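You operate a simulated robot arm through the tools that you are given. There is no shell and no other tool.

Carry out the task below with a simulated robot arm. There is one attempt and no reset: what you move stays moved.

TASK
Lay the roller with the white ring in pocket B2 of the tray.
Fine: free the carousel, turn that roller to the arrow and lock the carousel before you take the roller.

It is judged by the outcome, as a careful person would: the job done as asked, and still so three seconds after it is handed in. It fails if anything else is knocked over, pushed out of place, dropped, spilled or broken.

THE ROBOT
A 6-joint arm with a three-finger gripper, fixed in place. Base frame: the origin is on the floor under the middle of its stand, x ahead of it, y to its left, z up. Units: m, degrees, N and s.
It reaches about 1.213 m from its shoulder. Its first joint turns from -166.0 to 166.0 degrees. Payload 4.89 kg.
The TCP is the grasp point between the finger pads, 0.03 m short of the fingertips. In the tool frame z runs along the fingers and y along their closing line. The gripper opens to 0.164 m; its body begins 0.125 m behind the TCP.
Orientation is that of the tool frame in the base frame, as a unit quaternion [x, y, z, w]. With the fingers straight down and closing along the base's y, the tool's x points along the base's -x, its y along +y and its z along -z.

THE INTERFACE
- The arm moves only by the tool arm_command. Its argument "moves" is a list of rows, each an object (a shift or turn left out is 0, a gripper value left out holds the last) with "linear": the shift along the tool's x, y, z in m, a list of three; "dr": the turn, a rotation vector about the tool's x, y, z in degrees, a list of three; "grip": the gripper command, from -1 (shut) to 1 (fully open), values between in proportion. In form: [{"linear": [dx, dy, dz], "dr": [rx, ry, rz], "grip": grip}, ...]. A call has 1 to 20 rows; each row shifts and turns the commanded pose from where the row before left it, along the tool's axes as they then stand. A row lasts 0.2 s, in which the tool goes at most 0.05 m and 8.6 degrees; a call with a longer step from one row to the next is refused whole, and so is a gripper value outside its range. A pose out of reach is approached as far as the arm can. The call stops where the force on the tool passes 90 N (or 10 N more than at its start, if that is more) or the arm is blocked; 0.2 s more then pass. The fingers move at their own pace (about 0.108 m/s each) and stop on an object; they squeeze with about 36 N. The grip force told is the motor's: it shows also when the fingers shut on nothing. Time passes only in rows, and 0.2 s behind the last, so rows that do not move let the fingers close. The reply holds the time, the measured pose of the TCP, the force on the tool along the base axes, the opening and the grip force, in the units named above and with some noise, with the torque about the TCP (base axes, N m) and any sound that the robot's microphone picked up.
- Cameras (640 x 400 px; columns grow to the right, rows downward): "scene" is fixed at [0.0503, -0.65, 1.4556]; the picture's right is [0.73, -0.68, 0.00], its down [-0.17, -0.19, -0.97] and it looks along [0.66, 0.71, -0.25] (base axes); focal length 320 px, centre (320, 200). "wrist" rides on the gripper at [0.076, -0.002, -0.152] in the tool frame; the picture's right is [0.02, 1.00, 0.00], its down [-0.88, 0.02, -0.47] and it looks along [-0.47, 0.01, 0.88] (tool axes); focal length 247 px, centre (320, 200). There is no depth. A picture from a camera that has moved, and an enlarged one, comes with that camera's place and axes in the base frame and with its lens.
- grab_frame(camera): a new picture of that camera. The clock stands still meanwhile.
- lift_body(by): moves the trunk up (or, below 0, down) by that many m; the arm rides with it, the base frame stays. It gives what a move gives, with no picture.
- zoom(camera, box): a new picture of the part [left, top, right, bottom] of that camera's present view, enlarged. The clock stands still meanwhile.
- sign_off(): hands the job in; it is judged then, once.

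Nothing tells you positions but the pictures and the camera data. Unless the task says otherwise, let go and move clear before handing in.

The tools are called after ">>>" by a JSON object that holds its "api" and its "payload". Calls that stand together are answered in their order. arm_command: Moves the arm, as the interface text tells. Its arguments: {"type":"object","properties":{"moves":{"type":"array","items":{"type":"object","properties":{"linear":{"type":"array","items":{"type":"number"}},"dr":{"type":"array","items":{"type":"number"}},"grip":{"type":"number"}}}}},"required":["moves"]} The other tools are called the same way: lift_body (by) moves the trunk up or down; grab_frame (camera) takes a picture; zoom (camera, box) takes an enlarged picture of a part of a camera's view; sign_off () hands the job in.

At the start:

```text
time_s: 0.0
position: [0.6745, 0.0873, 1.2704]
ee_rot: [0.0, 1.0, 0.001, 0.0]
contact_force: [-0.4, -0.3, 0.0]
moment: [0.01, 0.02, 0.02]
finger_gap: 0.164
finger_force: 0.0
trunk travel left (down, up): [-0.175, 0.215]
```

scene: 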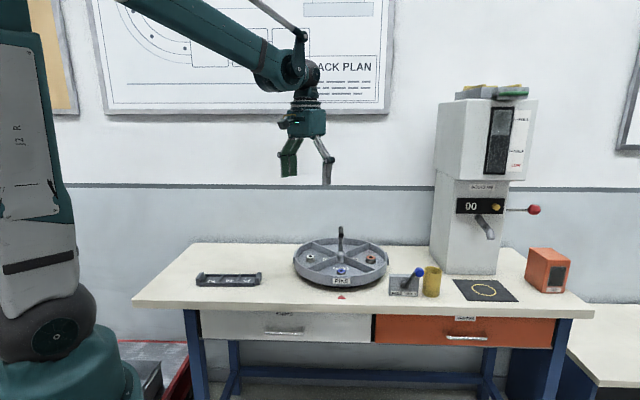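
wrist: 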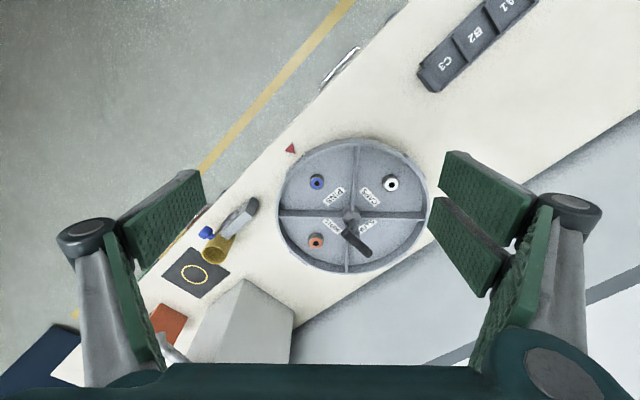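

I see a bench with a tray (pockets A1, B2, C3), a four-sector carousel with a crank handle on the middle, a red arrow on the bench, and a lever block with a blue knob. I'll look closer before moving anything.

>>> {"api": "zoom", "payload": {"camera": "scene", "box": [280, 215, 440, 315]}}

>>> {"api": "zoom", "payload": {"camera": "wrist", "box": [180, 120, 440, 290]}}

>>> {"api": "zoom", "payload": {"camera": "scene", "box": [180, 250, 300, 310]}}

>>> {"api": "zoom", "payload": {"camera": "wrist", "box": [400, 0, 560, 100]}}

```text
4.00 times, centred on (360, 265) of scene
camera zoom: at [0.0503, -0.65, 1.4556], right [0.73, -0.68, 0.0], down [-0.17, -0.19, -0.97], along [0.66, 0.71, -0.25], focal length 1279 px, centre (160, -60)
```

zoom: 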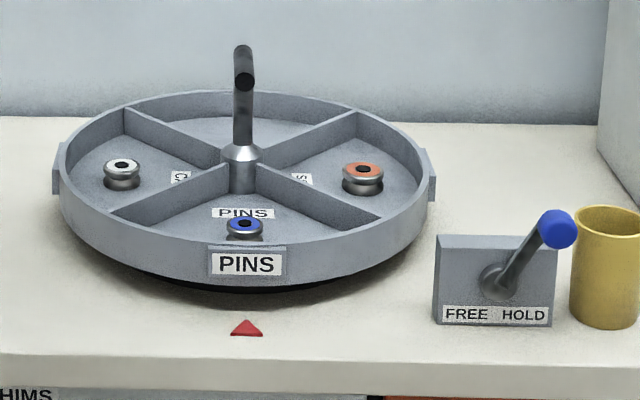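

```text
2.35 times, centred on (310, 205) of wrist
camera zoom: at [0.5985, 0.0861, 1.4233], right [-0.02, 1.0, 0.0], down [0.88, 0.02, 0.47], along [0.47, 0.01, -0.88], focal length 581 px, centre (344, 188)
```

zoom: 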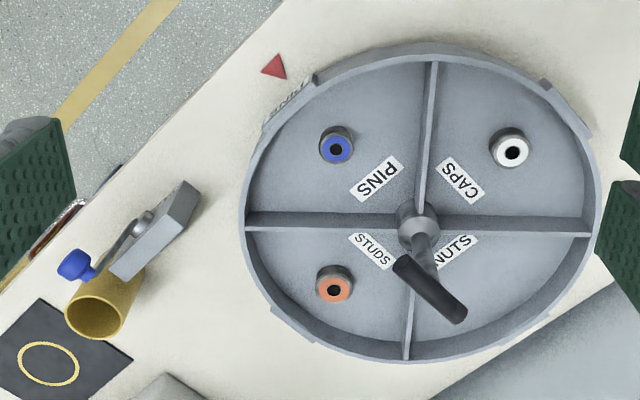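

```text
5.33 times, centred on (240, 280) of scene
camera zoom: at [0.0503, -0.65, 1.4556], right [0.73, -0.68, 0.0], down [-0.17, -0.19, -0.97], along [0.66, 0.71, -0.25], focal length 1706 px, centre (747, -227)
```

zoom: 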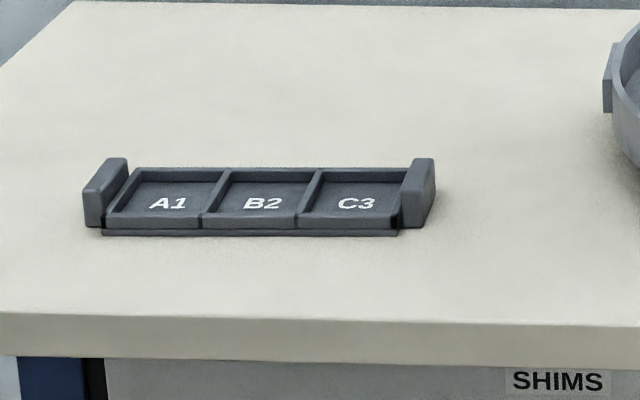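

```text
4.00 times, centred on (480, 50) of wrist
camera zoom: at [0.5985, 0.0861, 1.4233], right [-0.02, 1.0, 0.0], down [0.88, 0.02, 0.47], along [0.47, 0.01, -0.88], focal length 988 px, centre (-320, 800)
```

zoom: 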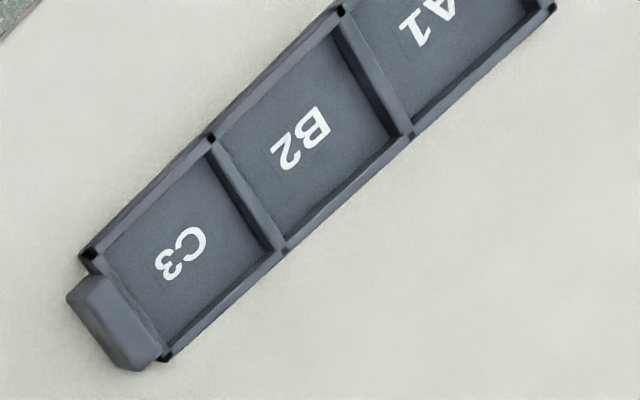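

The bench top is at about z=0.85, the carousel centre near (0.93, 0.17), and the lever block near (0.935, -0.12) with its knob at HOLD. I'll look at the gripper, tray and lever more closely before planning the pushes.

>>> {"api": "zoom", "payload": {"camera": "scene", "box": [250, 90, 360, 200]}}

>>> {"api": "zoom", "payload": {"camera": "scene", "box": [370, 250, 460, 310]}}

>>> {"api": "zoom", "payload": {"camera": "wrist", "box": [150, 180, 270, 300]}}

>>> {"api": "zoom", "payload": {"camera": "scene", "box": [290, 220, 400, 300]}}

```text
3.64 times, centred on (305, 145) of scene
camera zoom: at [0.0503, -0.65, 1.4556], right [0.73, -0.68, 0.0], down [-0.17, -0.19, -0.97], along [0.66, 0.71, -0.25], focal length 1163 px, centre (374, 400)
```

zoom: 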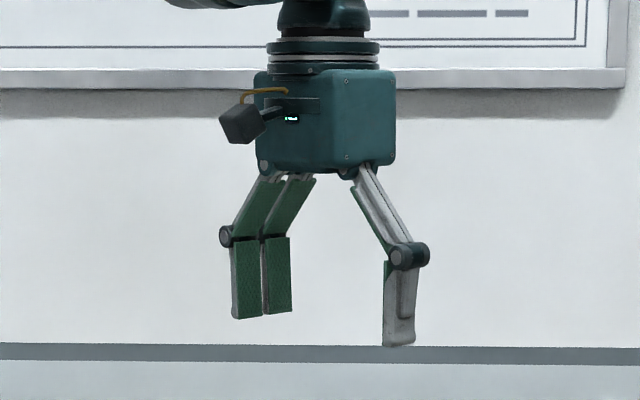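

```text
6.67 times, centred on (415, 280) of scene
camera zoom: at [0.0503, -0.65, 1.4556], right [0.73, -0.68, 0.0], down [-0.17, -0.19, -0.97], along [0.66, 0.71, -0.25], focal length 2132 px, centre (-313, -333)
```

zoom: 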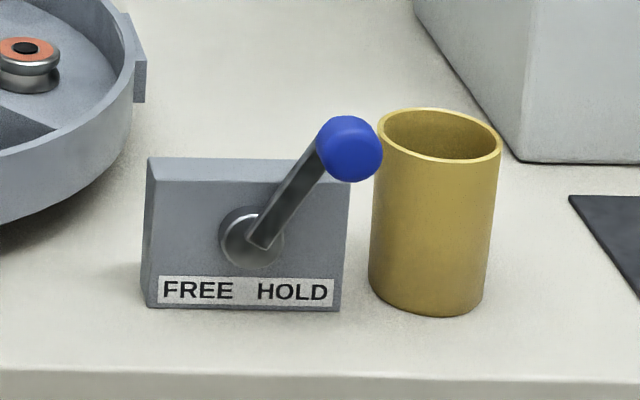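

```text
3.33 times, centred on (210, 240) of wrist
camera zoom: at [0.5985, 0.0861, 1.4233], right [-0.02, 1.0, 0.0], down [0.88, 0.02, 0.47], along [0.47, 0.01, -0.88], focal length 823 px, centre (687, 67)
```

zoom: 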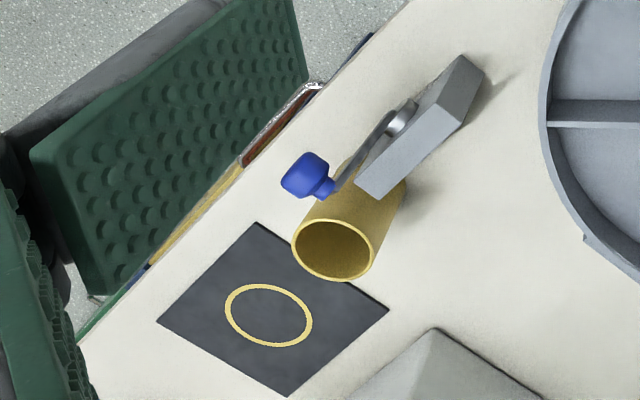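

```text
5.00 times, centred on (345, 260) of scene
camera zoom: at [0.0503, -0.65, 1.4556], right [0.73, -0.68, 0.0], down [-0.17, -0.19, -0.97], along [0.66, 0.71, -0.25], focal length 1599 px, centre (195, -100)
```

zoom: 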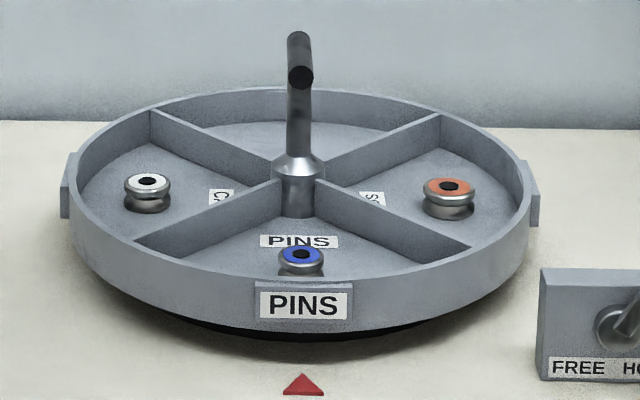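

The lever has a knob that sticks out to the front, and the cup stands behind and to its right. The carousel has a post with a black bar handle. I'll zoom in on that handle.

>>> {"api": "zoom", "payload": {"camera": "wrist", "box": [320, 190, 400, 270]}}

>>> {"api": "zoom", "payload": {"camera": "scene", "box": [320, 220, 360, 260]}}

```text
5.00 times, centred on (360, 230) of wrist
camera zoom: at [0.5985, 0.0861, 1.4233], right [-0.02, 1.0, 0.0], down [0.88, 0.02, 0.47], along [0.47, 0.01, -0.88], focal length 1235 px, centre (120, 50)
```

zoom: 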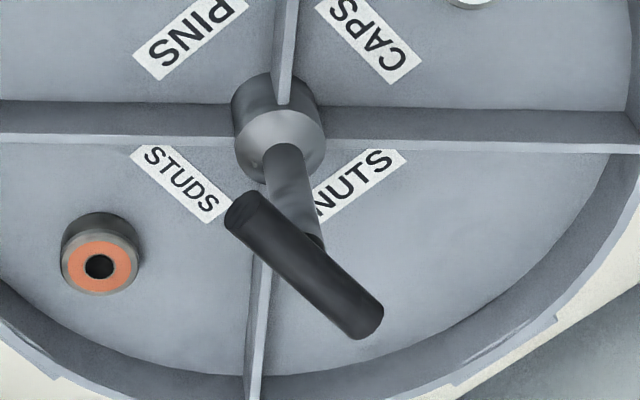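

```text
10.00 times, centred on (340, 240) of scene
camera zoom: at [0.0503, -0.65, 1.4556], right [0.73, -0.68, 0.0], down [-0.17, -0.19, -0.97], along [0.66, 0.71, -0.25], focal length 3198 px, centre (120, -200)
```

zoom: 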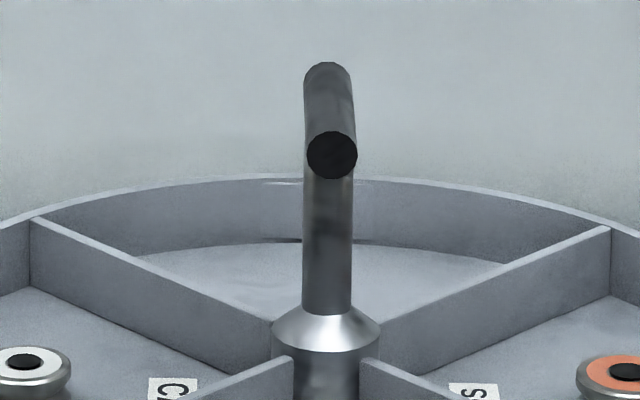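

The handle is a T-bar centred near (0.928, 0.172, 1.00), lying across the line from the arrow. I'll move over the lever knob with the tool turned 47° so the fingers close along the lever's swing, then look.

>>> {"api": "arm_command", "payload": {"moves": [{"linear": [-0.02655, -0.02473, 0.015], "grip": 0.0}, {"linear": [-0.02655, -0.02473, 0.015]}, {"linear": [-0.02655, -0.02473, 0.015]}, {"linear": [-0.02655, -0.02473, 0.015]}, {"linear": [-0.02655, -0.02473, 0.015]}, {"linear": [-0.02655, -0.02473, 0.015]}, {"linear": [-0.02655, -0.02473, 0.015]}, {"linear": [-0.02655, -0.02473, 0.015]}, {"linear": [-0.02655, -0.02473, 0.015]}, {"linear": [-0.02655, -0.02473, 0.015]}, {"dr": [0, 0, -7.8333]}, {"dr": [0, 0, -7.8333]}, {"dr": [0, 0, -7.8333]}, {"dr": [0, 0, -7.8333]}, {"dr": [0, 0, -7.8333]}, {"dr": [0, 0, -7.8333]}, {}]}}

>>> {"api": "grab_frame", "payload": {"camera": "wrist"}}

>>> {"api": "grab_frame", "payload": {"camera": "scene"}}

```text
time_s: 3.6
position: [0.9408, -0.1616, 1.1203]
ee_rot: [-0.399, 0.917, 0.001, 0.001]
contact_force: [0.0, 0.0, 0.3]
moment: [0.0, 0.01, 0.02]
finger_gap: 0.0821
finger_force: 0.0
trunk travel left (down, up): [-0.175, 0.215]
```

```text
taken
camera wrist: at [0.8896, -0.2168, 1.2728], right [-0.75, 0.67, 0.0], down [0.59, 0.66, 0.47], along [0.32, 0.35, -0.88], focal length 247 px, centre (320, 200)
```

wrist: 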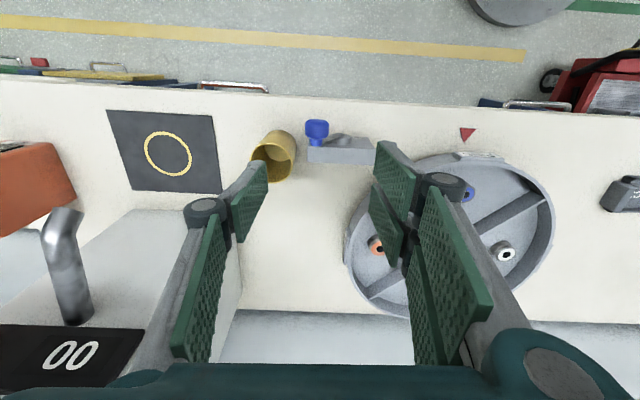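

```text
taken
```

scene: 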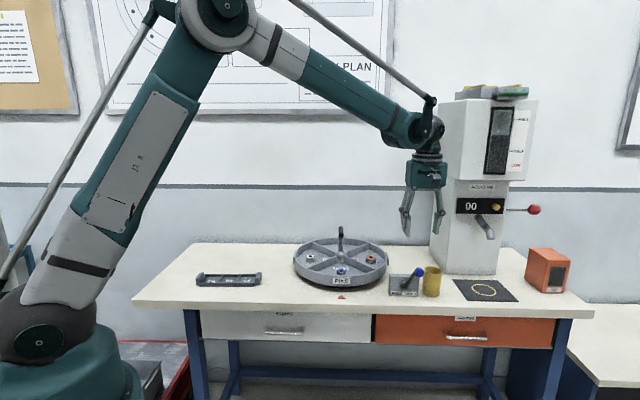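

The fingers now straddle the lever line, and the knob is slightly in front of the TCP. I'll zoom in to pin down the knob, lever and cup.

>>> {"api": "zoom", "payload": {"camera": "wrist", "box": [230, 90, 400, 200]}}

>>> {"api": "zoom", "payload": {"camera": "scene", "box": [370, 170, 470, 300]}}

```text
3.64 times, centred on (315, 145) of wrist
camera zoom: at [0.8896, -0.2168, 1.2728], right [-0.75, 0.67, 0.0], down [0.59, 0.66, 0.47], along [0.32, 0.35, -0.88], focal length 898 px, centre (338, 400)
```

zoom: 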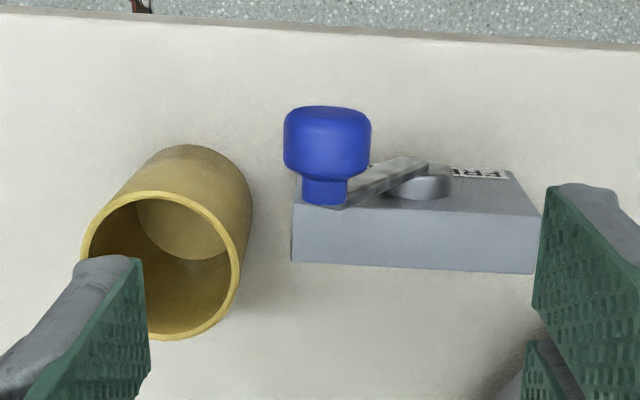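

```text
3.08 times, centred on (420, 235) of scene
camera zoom: at [0.0503, -0.65, 1.4556], right [0.73, -0.68, 0.0], down [-0.17, -0.19, -0.97], along [0.66, 0.71, -0.25], focal length 984 px, centre (12, 92)
```

zoom: 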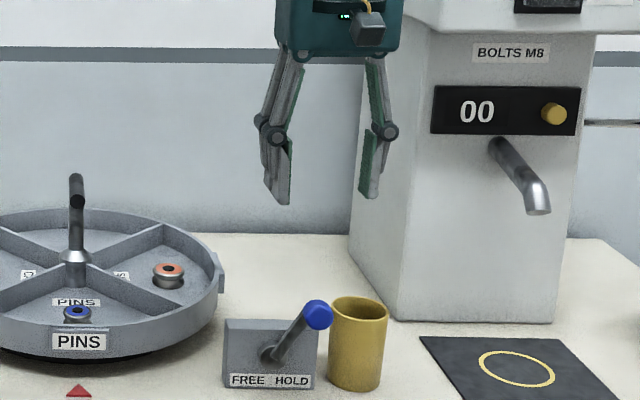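

The knob head is about 30 mm across, near (0.935, -0.170, 0.956), and the cup's nearest rim is 26 mm behind it. I'll narrow the fingers to about 50 mm, centre them on the knob and come down to just above it, then look again.

>>> {"api": "arm_command", "payload": {"moves": [{"linear": [0.015, -0.002, 0], "grip": -0.35}, {"linear": [0, 0, 0.025]}, {"linear": [0, 0, 0.025]}, {"linear": [0, 0, 0.025]}, {"linear": [0, 0, 0.025]}, {}]}}

>>> {"api": "grab_frame", "payload": {"camera": "wrist"}}

>>> {"api": "zoom", "payload": {"camera": "scene", "box": [370, 200, 470, 300]}}

```text
time_s: 5.0
position: [0.9303, -0.171, 1.0193]
ee_rot: [-0.399, 0.917, 0.001, 0.001]
contact_force: [0.2, -0.2, 0.0]
moment: [0.0, 0.03, -0.01]
finger_gap: 0.0532
finger_force: 0.0
trunk travel left (down, up): [-0.175, 0.215]
```

```text
taken
camera wrist: at [0.8791, -0.2274, 1.1717], right [-0.75, 0.67, 0.0], down [0.59, 0.66, 0.47], along [0.32, 0.35, -0.88], focal length 247 px, centre (320, 200)
```

wrist: 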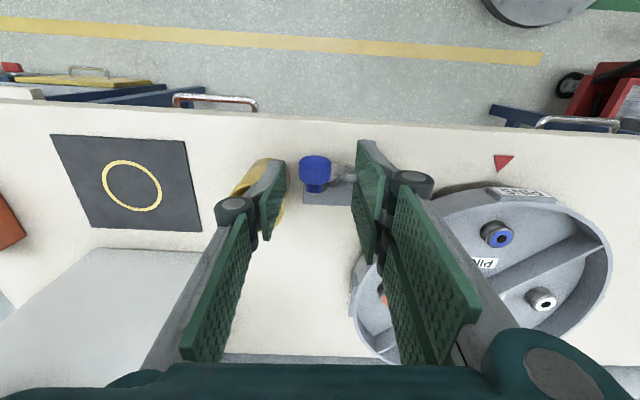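

```text
4.00 times, centred on (420, 250) of scene
camera zoom: at [0.0503, -0.65, 1.4556], right [0.73, -0.68, 0.0], down [-0.17, -0.19, -0.97], along [0.66, 0.71, -0.25], focal length 1279 px, centre (-80, 0)
```

zoom: 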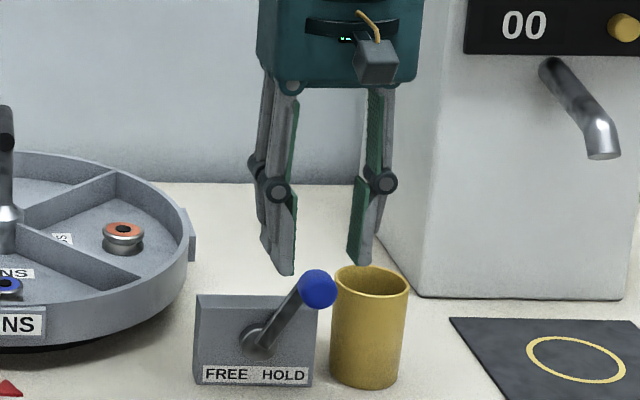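

The knob sits between the fingers, about 4 mm off centre. I'll shift 3 mm and lower so the tips are level with the knob's lower half, still above the cup rim.

>>> {"api": "arm_command", "payload": {"moves": [{"linear": [0, -0.003, 0.0]}, {"linear": [0, 0, 0.016]}, {"linear": [0, 0, 0.016]}, {"linear": [0, 0, 0.014]}, {}]}}

>>> {"api": "grab_frame", "payload": {"camera": "wrist"}}

>>> {"api": "zoom", "payload": {"camera": "scene", "box": [370, 220, 460, 300]}}

```text
time_s: 6.2
position: [0.934, -0.1742, 0.9769]
ee_rot: [-0.398, 0.917, 0.0, 0.0]
contact_force: [0.8, 0.3, -0.6]
moment: [0.01, 0.01, -0.02]
finger_gap: 0.0529
finger_force: 0.0
trunk travel left (down, up): [-0.175, 0.215]
```

```text
taken
camera wrist: at [0.8828, -0.2309, 1.1291], right [-0.75, 0.67, 0.0], down [0.59, 0.66, 0.47], along [0.32, 0.35, -0.88], focal length 247 px, centre (320, 200)
```

wrist: 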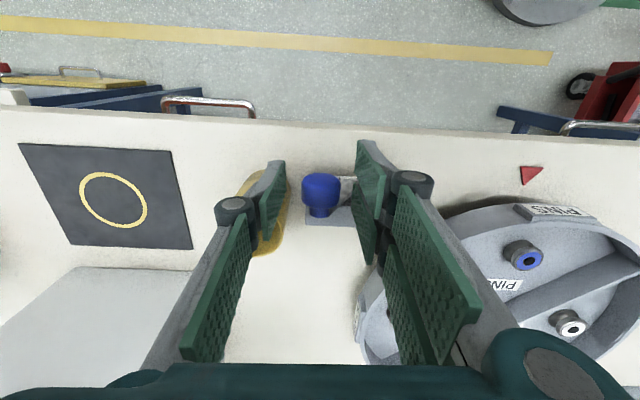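

```text
5.00 times, centred on (415, 260) of scene
camera zoom: at [0.0503, -0.65, 1.4556], right [0.73, -0.68, 0.0], down [-0.17, -0.19, -0.97], along [0.66, 0.71, -0.25], focal length 1599 px, centre (-155, -100)
```

zoom: 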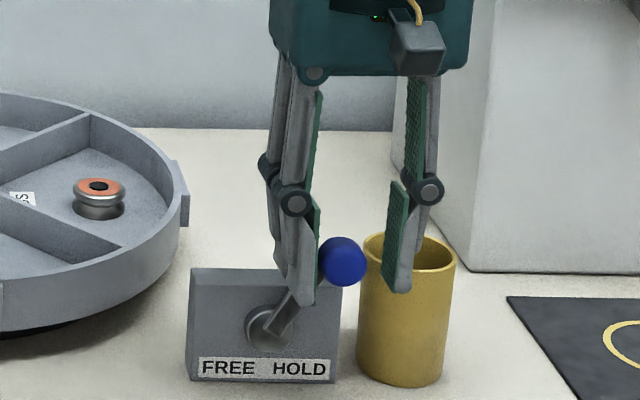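

The fingers straddle the knob with no contact force. I'll sweep the lever left towards FREE in small steps.

>>> {"api": "arm_command", "payload": {"moves": [{"linear": [0, 0.01, 0.0]}, {"linear": [0, 0.01, 0]}, {"linear": [0, 0.01, 0]}, {"linear": [0, 0.01, -0.002]}, {"linear": [0, 0.01, -0.002]}, {"linear": [0, 0.01, 0]}, {}]}}

>>> {"api": "zoom", "payload": {"camera": "scene", "box": [370, 220, 460, 300]}}

```text
time_s: 7.8
position: [0.8929, -0.134, 0.9794]
ee_rot: [-0.399, 0.917, 0.0, 0.0]
contact_force: [-0.2, 0.6, 0.1]
moment: [0.03, -0.01, 0.02]
finger_gap: 0.0531
finger_force: 0.1
trunk travel left (down, up): [-0.175, 0.215]
```

```text
5.00 times, centred on (415, 260) of scene
camera zoom: at [0.0503, -0.65, 1.4556], right [0.73, -0.68, 0.0], down [-0.17, -0.19, -0.97], along [0.66, 0.71, -0.25], focal length 1599 px, centre (-155, -100)
```

zoom: 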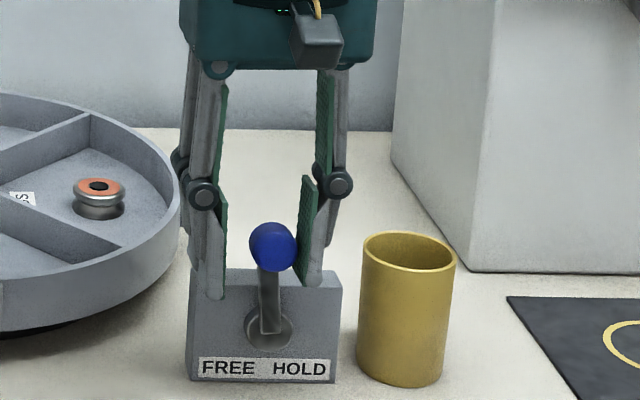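

The lever is following and is now upright, with almost no resistance. I'll keep going left until it stops at FREE.

>>> {"api": "arm_command", "payload": {"moves": [{"linear": [0, 0.01, 0.0]}, {"linear": [0, 0.01, 0.002]}, {"linear": [0, 0.01, 0.002]}, {"linear": [0, 0.008, 0.001]}, {}]}}

>>> {"api": "zoom", "payload": {"camera": "scene", "box": [370, 220, 460, 300]}}

```text
time_s: 9.0
position: [0.8626, -0.1083, 0.9729]
ee_rot: [-0.398, 0.917, 0.0, 0.0]
contact_force: [27.2, -22.9, 9.4]
moment: [-0.43, -0.78, -0.39]
finger_gap: 0.0679
finger_force: 17.6
trunk travel left (down, up): [-0.175, 0.215]
```

```text
5.00 times, centred on (415, 260) of scene
camera zoom: at [0.0503, -0.65, 1.4556], right [0.73, -0.68, 0.0], down [-0.17, -0.19, -0.97], along [0.66, 0.71, -0.25], focal length 1599 px, centre (-155, -100)
```

zoom: 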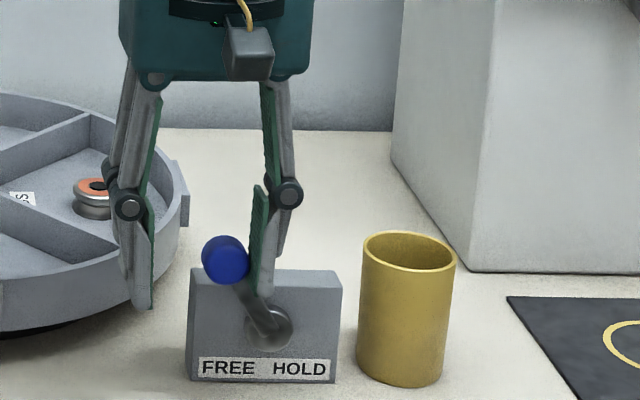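

The force built to about 36 N with the lever leaning left, so it has reached its FREE stop. I'll ease off, rise clear and check that it stays there.

>>> {"api": "arm_command", "payload": {"moves": [{"linear": [0, -0.01, 0.0]}, {"linear": [0, -0.006, 0.0]}, {"linear": [0, 0, -0.03]}, {"linear": [0, 0, -0.03]}, {"linear": [0, 0, -0.03]}, {"linear": [0, 0, -0.03]}, {"linear": [0, 0, -0.03]}, {}]}}

>>> {"api": "zoom", "payload": {"camera": "scene", "box": [290, 220, 460, 310]}}

>>> {"api": "grab_frame", "payload": {"camera": "wrist"}}

```text
time_s: 10.8
position: [0.8735, -0.119, 1.123]
ee_rot: [-0.399, 0.917, -0.001, 0.0]
contact_force: [-1.4, -0.6, 1.3]
moment: [0.01, -0.04, 0.02]
finger_gap: 0.0535
finger_force: 0.0
trunk travel left (down, up): [-0.175, 0.215]
```

```text
3.76 times, centred on (375, 265) of scene
camera zoom: at [0.0503, -0.65, 1.4556], right [0.73, -0.68, 0.0], down [-0.17, -0.19, -0.97], along [0.66, 0.71, -0.25], focal length 1204 px, centre (113, -45)
```

zoom: 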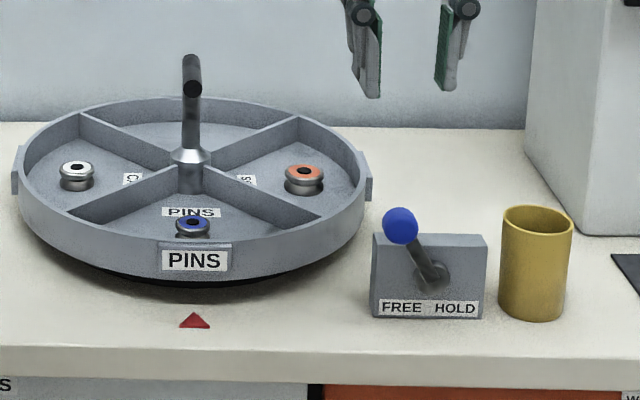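

```text
taken
camera wrist: at [0.8224, -0.1755, 1.2758], right [-0.75, 0.67, 0.0], down [0.59, 0.66, 0.47], along [0.32, 0.35, -0.88], focal length 247 px, centre (320, 200)
```

wrist: 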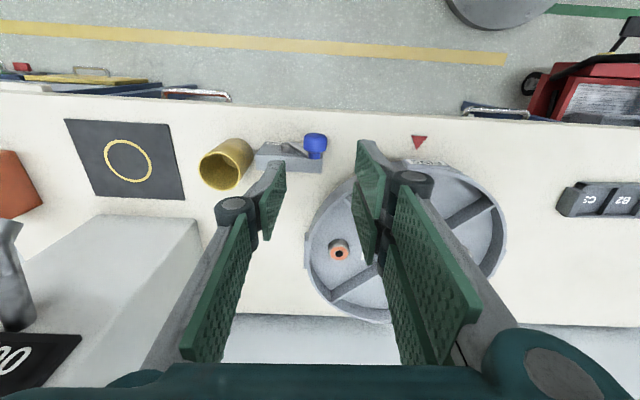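

The lever stays at FREE. I'll move above the T-bar and, still clear of it, try the 90° turn once to be sure the wrist can make it.

>>> {"api": "arm_command", "payload": {"moves": [{"linear": [-0.03125, 0.01983, 0], "grip": 0.0}, {"linear": [-0.03125, 0.01983, 0]}, {"linear": [-0.03125, 0.01983, 0]}, {"linear": [-0.03125, 0.01983, 0]}, {"linear": [-0.03125, 0.01983, 0]}, {"linear": [-0.03125, 0.01983, 0]}, {"linear": [-0.03125, 0.01983, 0]}, {"linear": [-0.03125, 0.01983, 0]}, {}]}}

>>> {"api": "grab_frame", "payload": {"camera": "wrist"}}

>>> {"api": "arm_command", "payload": {"moves": [{"dr": [0, 0, -8.2]}, {"dr": [0, 0, -8.2]}, {"dr": [0, 0, -8.2]}, {"dr": [0, 0, -8.2]}, {"dr": [0, 0, -8.2]}, {"dr": [0, 0, -8.2]}, {"dr": [0, 0, -8.2]}, {"dr": [0, 0, -8.2]}, {"dr": [0, 0, -8.2]}, {"dr": [0, 0, -8.2]}, {"dr": [0, 0, -8.2]}, {"dr": [0, 0, -4.8]}, {}]}}

>>> {"api": "grab_frame", "payload": {"camera": "wrist"}}

```text
time_s: 12.8
position: [0.9333, 0.1738, 1.1248]
ee_rot: [-0.399, 0.917, 0.0, -0.001]
contact_force: [0.1, 1.3, -1.0]
moment: [-0.09, 0.07, 0.0]
finger_gap: 0.082
finger_force: 0.0
trunk travel left (down, up): [-0.175, 0.215]
```

```text
taken
camera wrist: at [0.8809, 0.1167, 1.2763], right [-0.75, 0.67, 0.0], down [0.59, 0.66, 0.47], along [0.32, 0.35, -0.88], focal length 247 px, centre (320, 200)
```

wrist: 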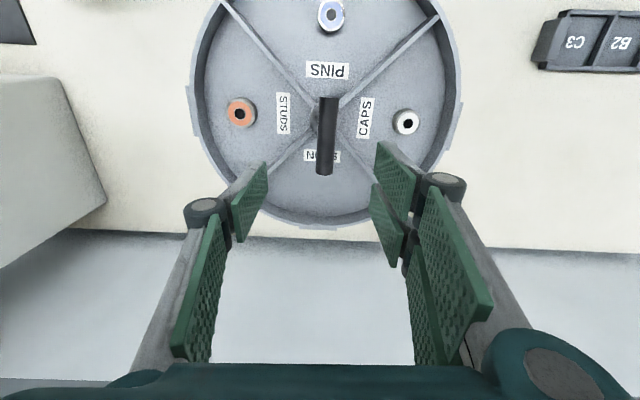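

```text
time_s: 15.6
position: [0.9289, 0.172, 1.1233]
ee_rot: [0.946, -0.325, 0.0, 0.0]
contact_force: [-0.2, 0.5, 0.2]
moment: [0.0, 0.0, 0.01]
finger_gap: 0.0824
finger_force: 0.1
trunk travel left (down, up): [-0.175, 0.215]
```

```text
taken
camera wrist: at [0.9901, 0.1266, 1.276], right [-0.6, -0.8, 0.0], down [-0.71, 0.53, 0.47], along [-0.38, 0.28, -0.88], focal length 247 px, centre (320, 200)
```

wrist: 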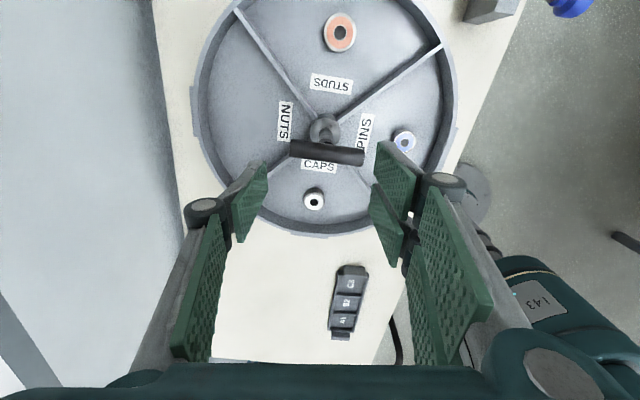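

The wrist can make the turn. I'll turn back to line up across the bar, then zoom in to find its centre more exactly.

>>> {"api": "zoom", "payload": {"camera": "wrist", "box": [270, 90, 390, 230]}}

>>> {"api": "arm_command", "payload": {"moves": [{"dr": [0, 0, 8.2]}, {"dr": [0, 0, 8.2]}, {"dr": [0, 0, 8.2]}, {"dr": [0, 0, 8.2]}, {"dr": [0, 0, 8.2]}, {"dr": [0, 0, 8.2]}, {"dr": [0, 0, 8.2]}, {"dr": [0, 0, 8.2]}, {"dr": [0, 0, 8.2]}, {"dr": [0, 0, 8.2]}, {"dr": [0, 0, 8.2]}, {"dr": [0, 0, 4.8]}, {}, {}]}}

>>> {"api": "zoom", "payload": {"camera": "wrist", "box": [270, 70, 390, 210]}}

>>> {"api": "zoom", "payload": {"camera": "scene", "box": [290, 180, 400, 300]}}

```text
2.86 times, centred on (330, 160) of wrist
camera zoom: at [0.9901, 0.1266, 1.276], right [-0.6, -0.8, 0.0], down [-0.71, 0.53, 0.47], along [-0.38, 0.28, -0.88], focal length 706 px, centre (291, 314)
```

zoom: 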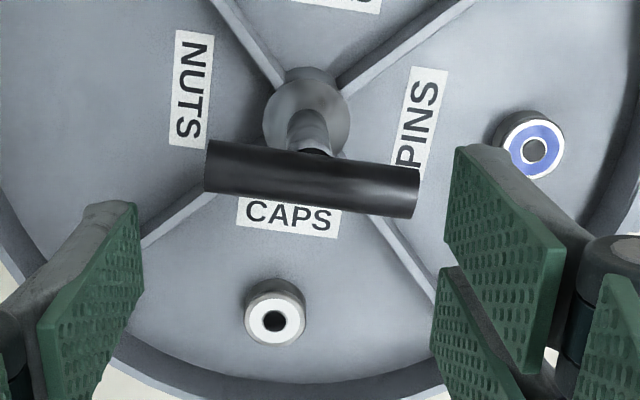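

```text
time_s: 18.6
position: [0.9282, 0.1716, 1.1232]
ee_rot: [-0.398, 0.917, 0.001, 0.0]
contact_force: [0.5, 1.1, 0.0]
moment: [-0.03, 0.03, -0.03]
finger_gap: 0.0822
finger_force: 0.1
trunk travel left (down, up): [-0.175, 0.215]
```

```text
2.86 times, centred on (330, 140) of wrist
camera zoom: at [0.8783, 0.1152, 1.276], right [-0.74, 0.67, 0.0], down [0.59, 0.66, 0.47], along [0.32, 0.35, -0.88], focal length 706 px, centre (291, 371)
```

zoom: 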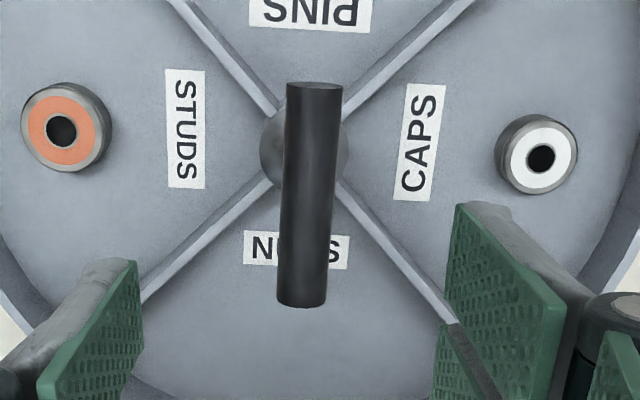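

```text
3.33 times, centred on (345, 240) of scene
camera zoom: at [0.0503, -0.65, 1.4556], right [0.73, -0.68, 0.0], down [-0.17, -0.19, -0.97], along [0.66, 0.71, -0.25], focal length 1066 px, centre (237, 67)
```

zoom: 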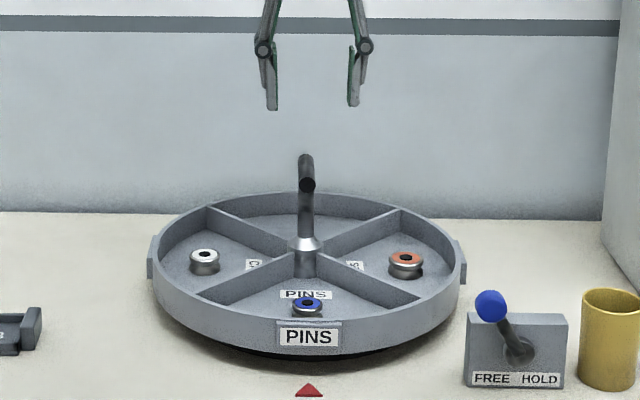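

Both views put the T-bar centre near (0.920, 0.170), with z between 1.00 and 1.01. I'll lower part way over that point and check.

>>> {"api": "arm_command", "payload": {"moves": [{"linear": [0.0061, 0.0042, 0]}, {"linear": [0, 0, 0.025]}, {"linear": [0, 0, 0.025]}, {}, {}]}}

>>> {"api": "grab_frame", "payload": {"camera": "wrist"}}

>>> {"api": "zoom", "payload": {"camera": "scene", "box": [310, 200, 370, 260]}}

```text
time_s: 19.8
position: [0.9226, 0.1678, 1.0747]
ee_rot: [-0.399, 0.917, 0.0, 0.001]
contact_force: [0.3, 0.9, -0.5]
moment: [-0.02, 0.07, 0.04]
finger_gap: 0.0819
finger_force: 0.1
trunk travel left (down, up): [-0.175, 0.215]
```

```text
taken
camera wrist: at [0.872, 0.1112, 1.2263], right [-0.75, 0.67, 0.0], down [0.59, 0.66, 0.47], along [0.32, 0.35, -0.88], focal length 247 px, centre (320, 200)
```

wrist: 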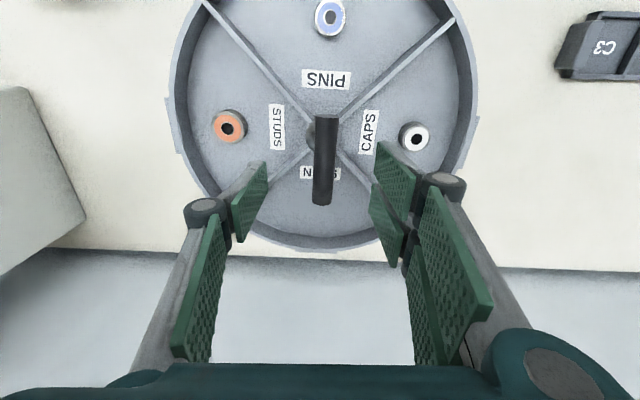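

```text
6.67 times, centred on (340, 230) of scene
camera zoom: at [0.0503, -0.65, 1.4556], right [0.73, -0.68, 0.0], down [-0.17, -0.19, -0.97], along [0.66, 0.71, -0.25], focal length 2132 px, centre (187, 0)
```

zoom: 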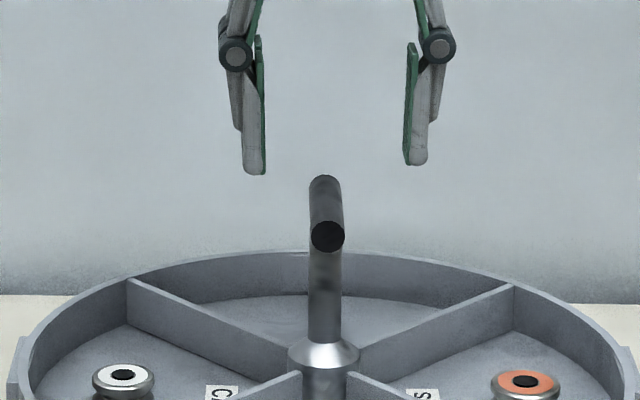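

The bar centre is about 3 mm off and at z≈1.01. I'll correct, lower onto the bar and close on it.

>>> {"api": "arm_command", "payload": {"moves": [{"linear": [-0.0027, 0.0035, 0]}, {"linear": [0, 0, 0.022]}, {"linear": [0, 0, 0.022]}, {"linear": [0, 0, 0.021]}, {}, {}]}}

>>> {"api": "zoom", "payload": {"camera": "scene", "box": [310, 200, 370, 260]}}

>>> {"api": "grab_frame", "payload": {"camera": "wrist"}}

```text
time_s: 21.2
position: [0.9209, 0.1751, 1.0068]
ee_rot: [-0.399, 0.917, 0.0, 0.0]
contact_force: [-0.1, -0.1, -0.1]
moment: [-0.06, 0.02, -0.02]
finger_gap: 0.082
finger_force: 0.0
trunk travel left (down, up): [-0.175, 0.215]
```

```text
6.67 times, centred on (340, 230) of scene
camera zoom: at [0.0503, -0.65, 1.4556], right [0.73, -0.68, 0.0], down [-0.17, -0.19, -0.97], along [0.66, 0.71, -0.25], focal length 2132 px, centre (187, 0)
```

zoom: 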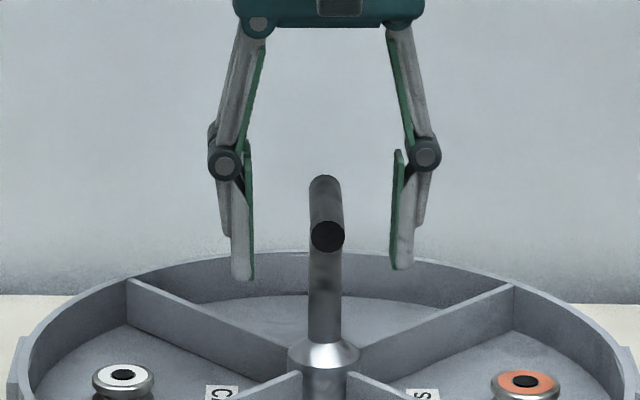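

```text
taken
camera wrist: at [0.87, 0.1178, 1.1594], right [-0.75, 0.67, 0.0], down [0.59, 0.66, 0.47], along [0.32, 0.35, -0.88], focal length 247 px, centre (320, 200)
```

wrist: 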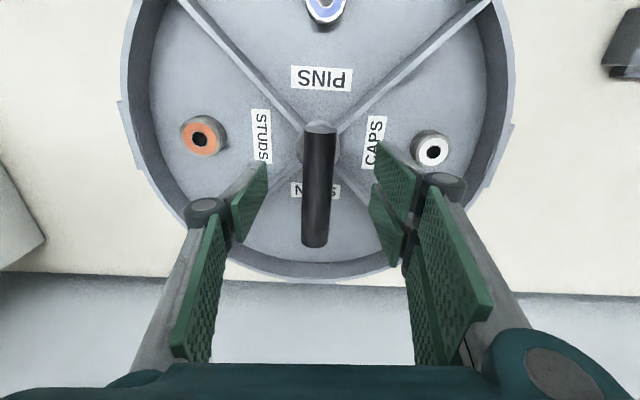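

The bar is centred between the fingers. I'll close on it.

>>> {"api": "arm_command", "payload": {"moves": [{"grip": -1.0}, {}, {}, {}, {}]}}

>>> {"api": "zoom", "payload": {"camera": "scene", "box": [290, 200, 400, 300]}}

```text
time_s: 22.4
position: [0.9226, 0.1739, 1.0067]
ee_rot: [-0.397, 0.918, 0.001, 0.0]
contact_force: [30.5, -15.9, 6.6]
moment: [-0.49, -0.89, 0.16]
finger_gap: 0.0213
finger_force: 45.2
trunk travel left (down, up): [-0.175, 0.215]
```

```text
4.00 times, centred on (345, 250) of scene
camera zoom: at [0.0503, -0.65, 1.4556], right [0.73, -0.68, 0.0], down [-0.17, -0.19, -0.97], along [0.66, 0.71, -0.25], focal length 1279 px, centre (220, 0)
```

zoom: 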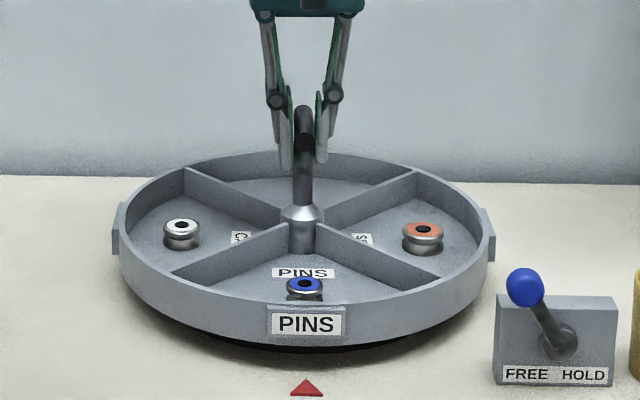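

The grip holds, but a side force of about 34 N shows the tool is a few millimetres left of the bar. I'll shift right until the force drops.

>>> {"api": "arm_command", "payload": {"moves": [{"linear": [0, -0.003, 0]}, {}, {}]}}

```text
time_s: 23.2
position: [0.9231, 0.1715, 1.007]
ee_rot: [-0.399, 0.917, 0.0, -0.002]
contact_force: [-2.6, -9.4, -15.1]
moment: [-0.13, 0.08, 0.0]
finger_gap: 0.0215
finger_force: 44.8
trunk travel left (down, up): [-0.175, 0.215]
```

The side force is nearly gone. I'll start the turn anticlockwise (seen from above) with the first 30° and check that the carousel follows.

>>> {"api": "arm_command", "payload": {"moves": [{"dr": [0, 0, -5]}, {"dr": [0, 0, -5]}, {"dr": [0, 0, -5]}, {"dr": [0, 0, -5]}, {"dr": [0, 0, -5]}, {"dr": [0, 0, -5]}, {}]}}

>>> {"api": "zoom", "payload": {"camera": "scene", "box": [290, 200, 400, 300]}}

```text
time_s: 24.8
position: [0.9194, 0.1762, 1.0095]
ee_rot: [-0.623, 0.782, 0.001, -0.001]
contact_force: [-59.4, 20.4, -34.8]
moment: [0.76, 1.25, -0.33]
finger_gap: 0.0214
finger_force: 44.8
trunk travel left (down, up): [-0.175, 0.215]
```

```text
4.00 times, centred on (345, 250) of scene
camera zoom: at [0.0503, -0.65, 1.4556], right [0.73, -0.68, 0.0], down [-0.17, -0.19, -0.97], along [0.66, 0.71, -0.25], focal length 1279 px, centre (220, 0)
```

zoom: 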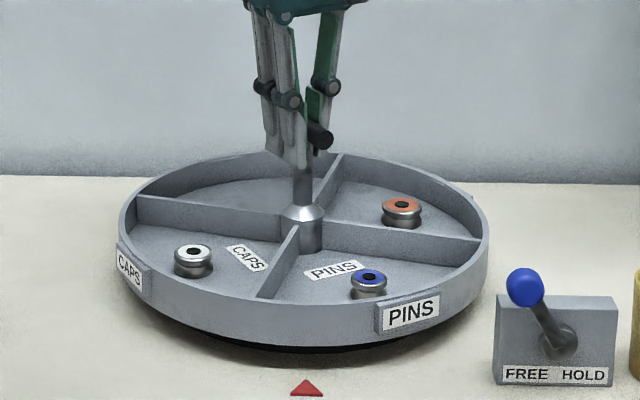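

The carousel turns with the bar, but a side force has built up, so my centre was slightly too deep. I'll ease the tool along its closing line to relieve it before going on.

>>> {"api": "arm_command", "payload": {"moves": [{"linear": [0, 0.003, 0.001]}, {}, {}]}}

```text
time_s: 25.6
position: [0.92, 0.1748, 1.0095]
ee_rot: [-0.622, 0.783, -0.002, 0.001]
contact_force: [-1.9, 21.2, 15.7]
moment: [0.21, 0.1, -0.03]
finger_gap: 0.0214
finger_force: 45.7
trunk travel left (down, up): [-0.175, 0.215]
```

That relieved it, and the turn needs about 0.5 mm of side drift for every 5°. I'll continue with that built in, another 30°.

>>> {"api": "arm_command", "payload": {"moves": [{"linear": [0, 0.0005, 0], "dr": [0, 0, -5]}, {"linear": [0, 0.0005, 0], "dr": [0, 0, -5]}, {"linear": [0, 0.0005, 0], "dr": [0, 0, -5]}, {"linear": [0, 0.0005, 0], "dr": [0, 0, -5]}, {"linear": [0, 0.0005, 0], "dr": [0, 0, -5]}, {"linear": [0, 0.0005, 0], "dr": [0, 0, -5]}, {}]}}

>>> {"api": "zoom", "payload": {"camera": "scene", "box": [290, 200, 400, 300]}}

```text
time_s: 27.2
position: [0.9169, 0.1738, 1.0067]
ee_rot: [0.804, -0.595, 0.002, 0.001]
contact_force: [34.3, 11.9, 26.7]
moment: [-0.04, -1.36, 0.12]
finger_gap: 0.0212
finger_force: 44.9
trunk travel left (down, up): [-0.175, 0.215]
```

```text
4.00 times, centred on (345, 250) of scene
camera zoom: at [0.0503, -0.65, 1.4556], right [0.73, -0.68, 0.0], down [-0.17, -0.19, -0.97], along [0.66, 0.71, -0.25], focal length 1279 px, centre (220, 0)
```

zoom: 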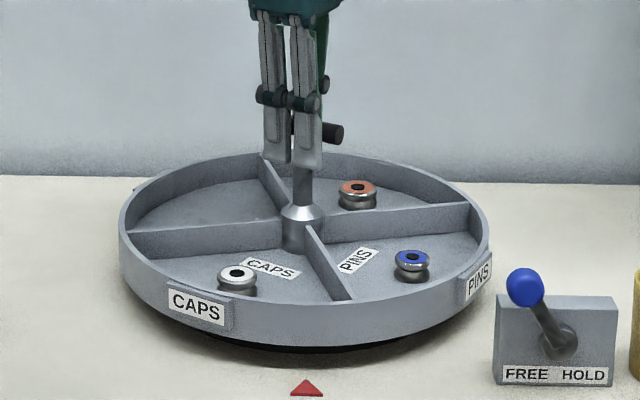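

Two-thirds done, and the drift was slightly too much (36 N the other way). I'll ease back 2 mm, then turn most of the remaining 30°.

>>> {"api": "arm_command", "payload": {"moves": [{"linear": [0, -0.0018, -0.0005]}, {}, {"dr": [0, 0, -5]}, {"dr": [0, 0, -5]}, {"dr": [0, 0, -5]}, {"linear": [0, 0.0005, 0], "dr": [0, 0, -5]}, {}]}}

>>> {"api": "zoom", "payload": {"camera": "scene", "box": [290, 200, 400, 300]}}

```text
time_s: 28.8
position: [0.9173, 0.173, 1.0083]
ee_rot: [0.895, -0.446, 0.0, 0.001]
contact_force: [-15.2, -22.9, -14.4]
moment: [-0.78, -0.18, -0.12]
finger_gap: 0.0214
finger_force: 45.1
trunk travel left (down, up): [-0.175, 0.215]
```

```text
4.00 times, centred on (345, 250) of scene
camera zoom: at [0.0503, -0.65, 1.4556], right [0.73, -0.68, 0.0], down [-0.17, -0.19, -0.97], along [0.66, 0.71, -0.25], focal length 1279 px, centre (220, 0)
```

zoom: 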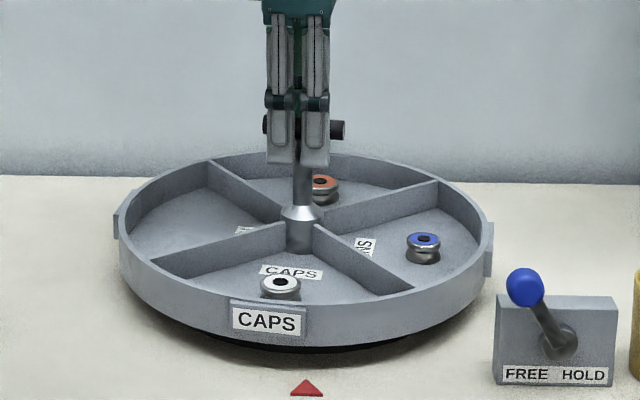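

About 10° remain. I'll relieve the 26 N and turn another 8°.

>>> {"api": "arm_command", "payload": {"moves": [{"linear": [0, 0.0012, 0]}, {"linear": [0, 0.0003, 0], "dr": [0, 0, -4]}, {"linear": [0, 0.0003, 0], "dr": [0, 0, -4]}, {}, {}]}}

>>> {"api": "zoom", "payload": {"camera": "scene", "box": [290, 200, 400, 300]}}

```text
time_s: 30.0
position: [0.9176, 0.1709, 1.0089]
ee_rot: [0.923, -0.384, 0.001, 0.0]
contact_force: [-24.7, -27.8, -31.7]
moment: [-0.45, 0.57, -0.12]
finger_gap: 0.0212
finger_force: 44.8
trunk travel left (down, up): [-0.175, 0.215]
```

```text
4.00 times, centred on (345, 250) of scene
camera zoom: at [0.0503, -0.65, 1.4556], right [0.73, -0.68, 0.0], down [-0.17, -0.19, -0.97], along [0.66, 0.71, -0.25], focal length 1279 px, centre (220, 0)
```

zoom: 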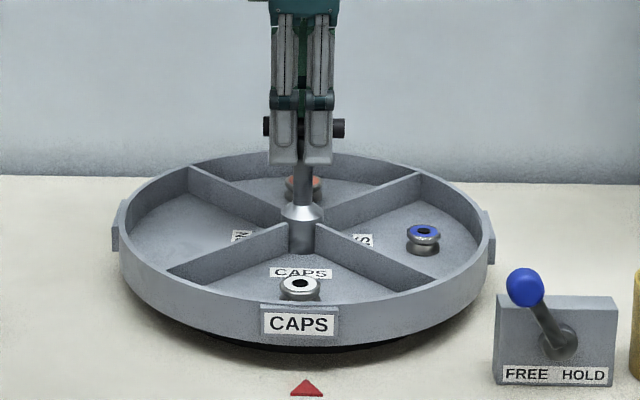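

The CAPS plate is about 2° short of its place over the arrow. I'll make a small final turn and relieve the side force.

>>> {"api": "arm_command", "payload": {"moves": [{"linear": [0, 0.0018, 0.0005]}, {"dr": [0, 0, -1.9]}, {}, {}]}}

>>> {"api": "zoom", "payload": {"camera": "scene", "box": [290, 200, 400, 300]}}

```text
time_s: 31.0
position: [0.9174, 0.171, 1.0093]
ee_rot: [0.93, -0.367, 0.0, -0.001]
contact_force: [23.5, -7.1, 11.4]
moment: [-0.13, -0.7, 0.02]
finger_gap: 0.0211
finger_force: 44.5
trunk travel left (down, up): [-0.175, 0.215]
```

```text
4.00 times, centred on (345, 250) of scene
camera zoom: at [0.0503, -0.65, 1.4556], right [0.73, -0.68, 0.0], down [-0.17, -0.19, -0.97], along [0.66, 0.71, -0.25], focal length 1279 px, centre (220, 0)
```

zoom: 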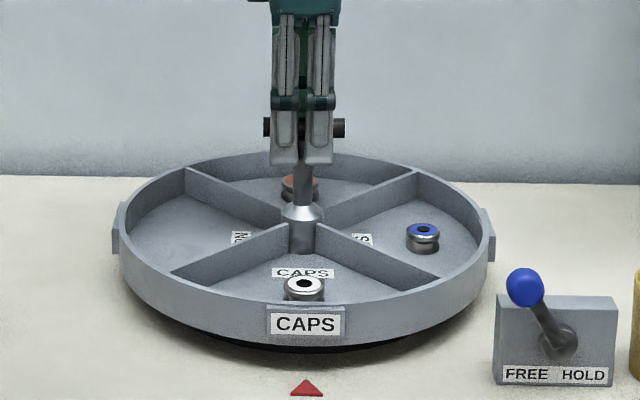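

The CAPS plate and dividers now sit exactly where PINS was before, over the arrow. I'll release the bar gently and rise straight up.

>>> {"api": "arm_command", "payload": {"moves": [{"grip": -0.5}, {"grip": -0.2}, {"grip": 0.0}, {}, {"linear": [0, 0, -0.03]}, {"linear": [0, 0, -0.04]}, {"linear": [0, 0, -0.04]}, {}]}}

>>> {"api": "zoom", "payload": {"camera": "scene", "box": [290, 200, 400, 300]}}

>>> {"api": "grab_frame", "payload": {"camera": "wrist"}}

```text
time_s: 32.8
position: [0.9159, 0.1661, 1.1151]
ee_rot: [0.93, -0.367, 0.0, 0.0]
contact_force: [0.3, 0.2, 1.7]
moment: [0.04, -0.13, 0.01]
finger_gap: 0.082
finger_force: 0.1
trunk travel left (down, up): [-0.175, 0.215]
```

```text
4.00 times, centred on (345, 250) of scene
camera zoom: at [0.0503, -0.65, 1.4556], right [0.73, -0.68, 0.0], down [-0.17, -0.19, -0.97], along [0.66, 0.71, -0.25], focal length 1279 px, centre (220, 0)
```

zoom: 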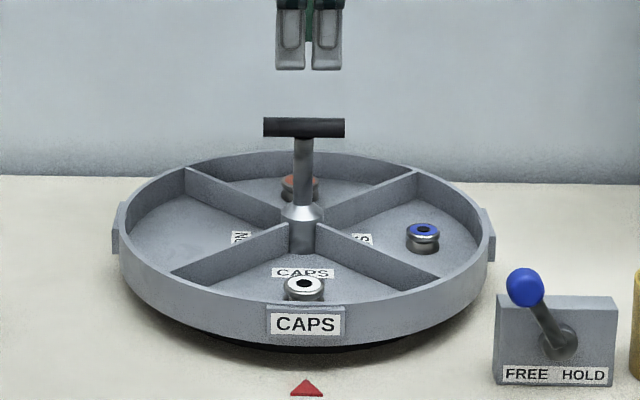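

```text
taken
camera wrist: at [0.9731, 0.1157, 1.2697], right [-0.67, -0.74, 0.0], down [-0.66, 0.59, 0.47], along [-0.35, 0.32, -0.88], focal length 247 px, centre (320, 200)
```

wrist: 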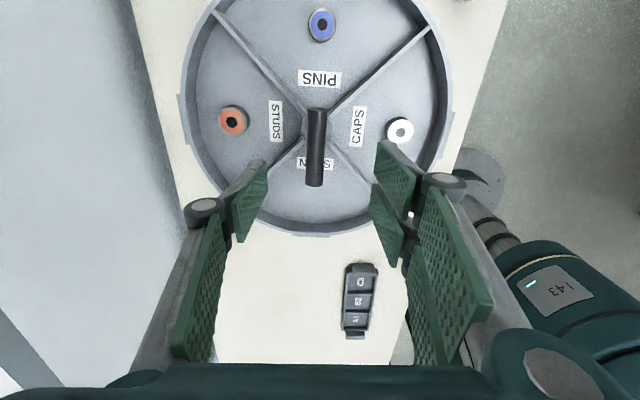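

The carousel is aligned and stayed put when released. I'll turn the tool back and go over the knob, which is now at FREE.

>>> {"api": "arm_command", "payload": {"moves": [{"dr": [0, 0, 8.173]}, {"dr": [0, 0, 8.173]}, {"dr": [0, 0, 8.173]}, {"dr": [0, 0, 8.173]}, {"dr": [0, 0, 8.173]}, {"dr": [0, 0, 8.173]}, {"dr": [0, 0, 8.173]}, {"dr": [0, 0, 8.173]}, {"dr": [0, 0, 8.173]}, {"dr": [0, 0, 8.173]}, {"dr": [0, 0, 8.173]}, {"linear": [0.0297, -0.02085, 0]}, {"linear": [0.0297, -0.02085, 0]}, {"linear": [0.0297, -0.02085, 0]}, {"linear": [0.0297, -0.02085, 0]}, {"linear": [0.0297, -0.02085, 0]}, {"linear": [0.0297, -0.02085, 0]}, {"linear": [0.0297, -0.02085, 0]}, {"linear": [0.0297, -0.02085, 0]}, {"grip": -0.35}]}}

>>> {"api": "arm_command", "payload": {"moves": [{}, {"linear": [0, 0, 0.03]}, {"linear": [0, 0, 0.03]}, {"linear": [0, 0, 0.03]}, {}]}}

>>> {"api": "grab_frame", "payload": {"camera": "wrist"}}

>>> {"api": "zoom", "payload": {"camera": "scene", "box": [290, 200, 460, 310]}}

```text
time_s: 37.0
position: [0.8757, -0.1158, 1.1167]
ee_rot: [-0.398, 0.917, 0.001, 0.0]
contact_force: [-0.5, -0.3, -0.1]
moment: [0.04, 0.03, -0.01]
finger_gap: 0.0534
finger_force: 0.0
trunk travel left (down, up): [-0.175, 0.215]
```

```text
time_s: 38.2
position: [0.8772, -0.1174, 1.0278]
ee_rot: [-0.398, 0.917, 0.0, 0.0]
contact_force: [-0.7, -1.2, -0.3]
moment: [0.05, 0.08, 0.03]
finger_gap: 0.0533
finger_force: 0.0
trunk travel left (down, up): [-0.175, 0.215]
```

```text
taken
camera wrist: at [0.8273, -0.1739, 1.1801], right [-0.75, 0.67, 0.0], down [0.59, 0.66, 0.47], along [0.32, 0.35, -0.88], focal length 247 px, centre (320, 200)
```

wrist: 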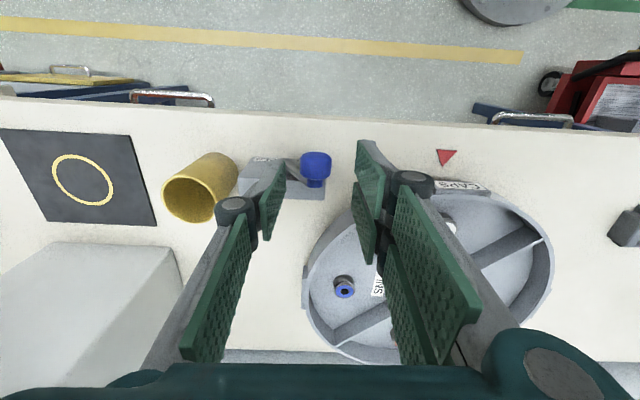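

```text
3.64 times, centred on (375, 255) of scene
camera zoom: at [0.0503, -0.65, 1.4556], right [0.73, -0.68, 0.0], down [-0.17, -0.19, -0.97], along [0.66, 0.71, -0.25], focal length 1163 px, centre (120, 0)
```

zoom: 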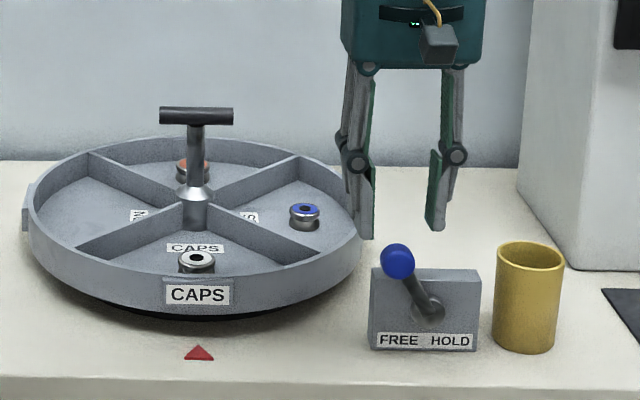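

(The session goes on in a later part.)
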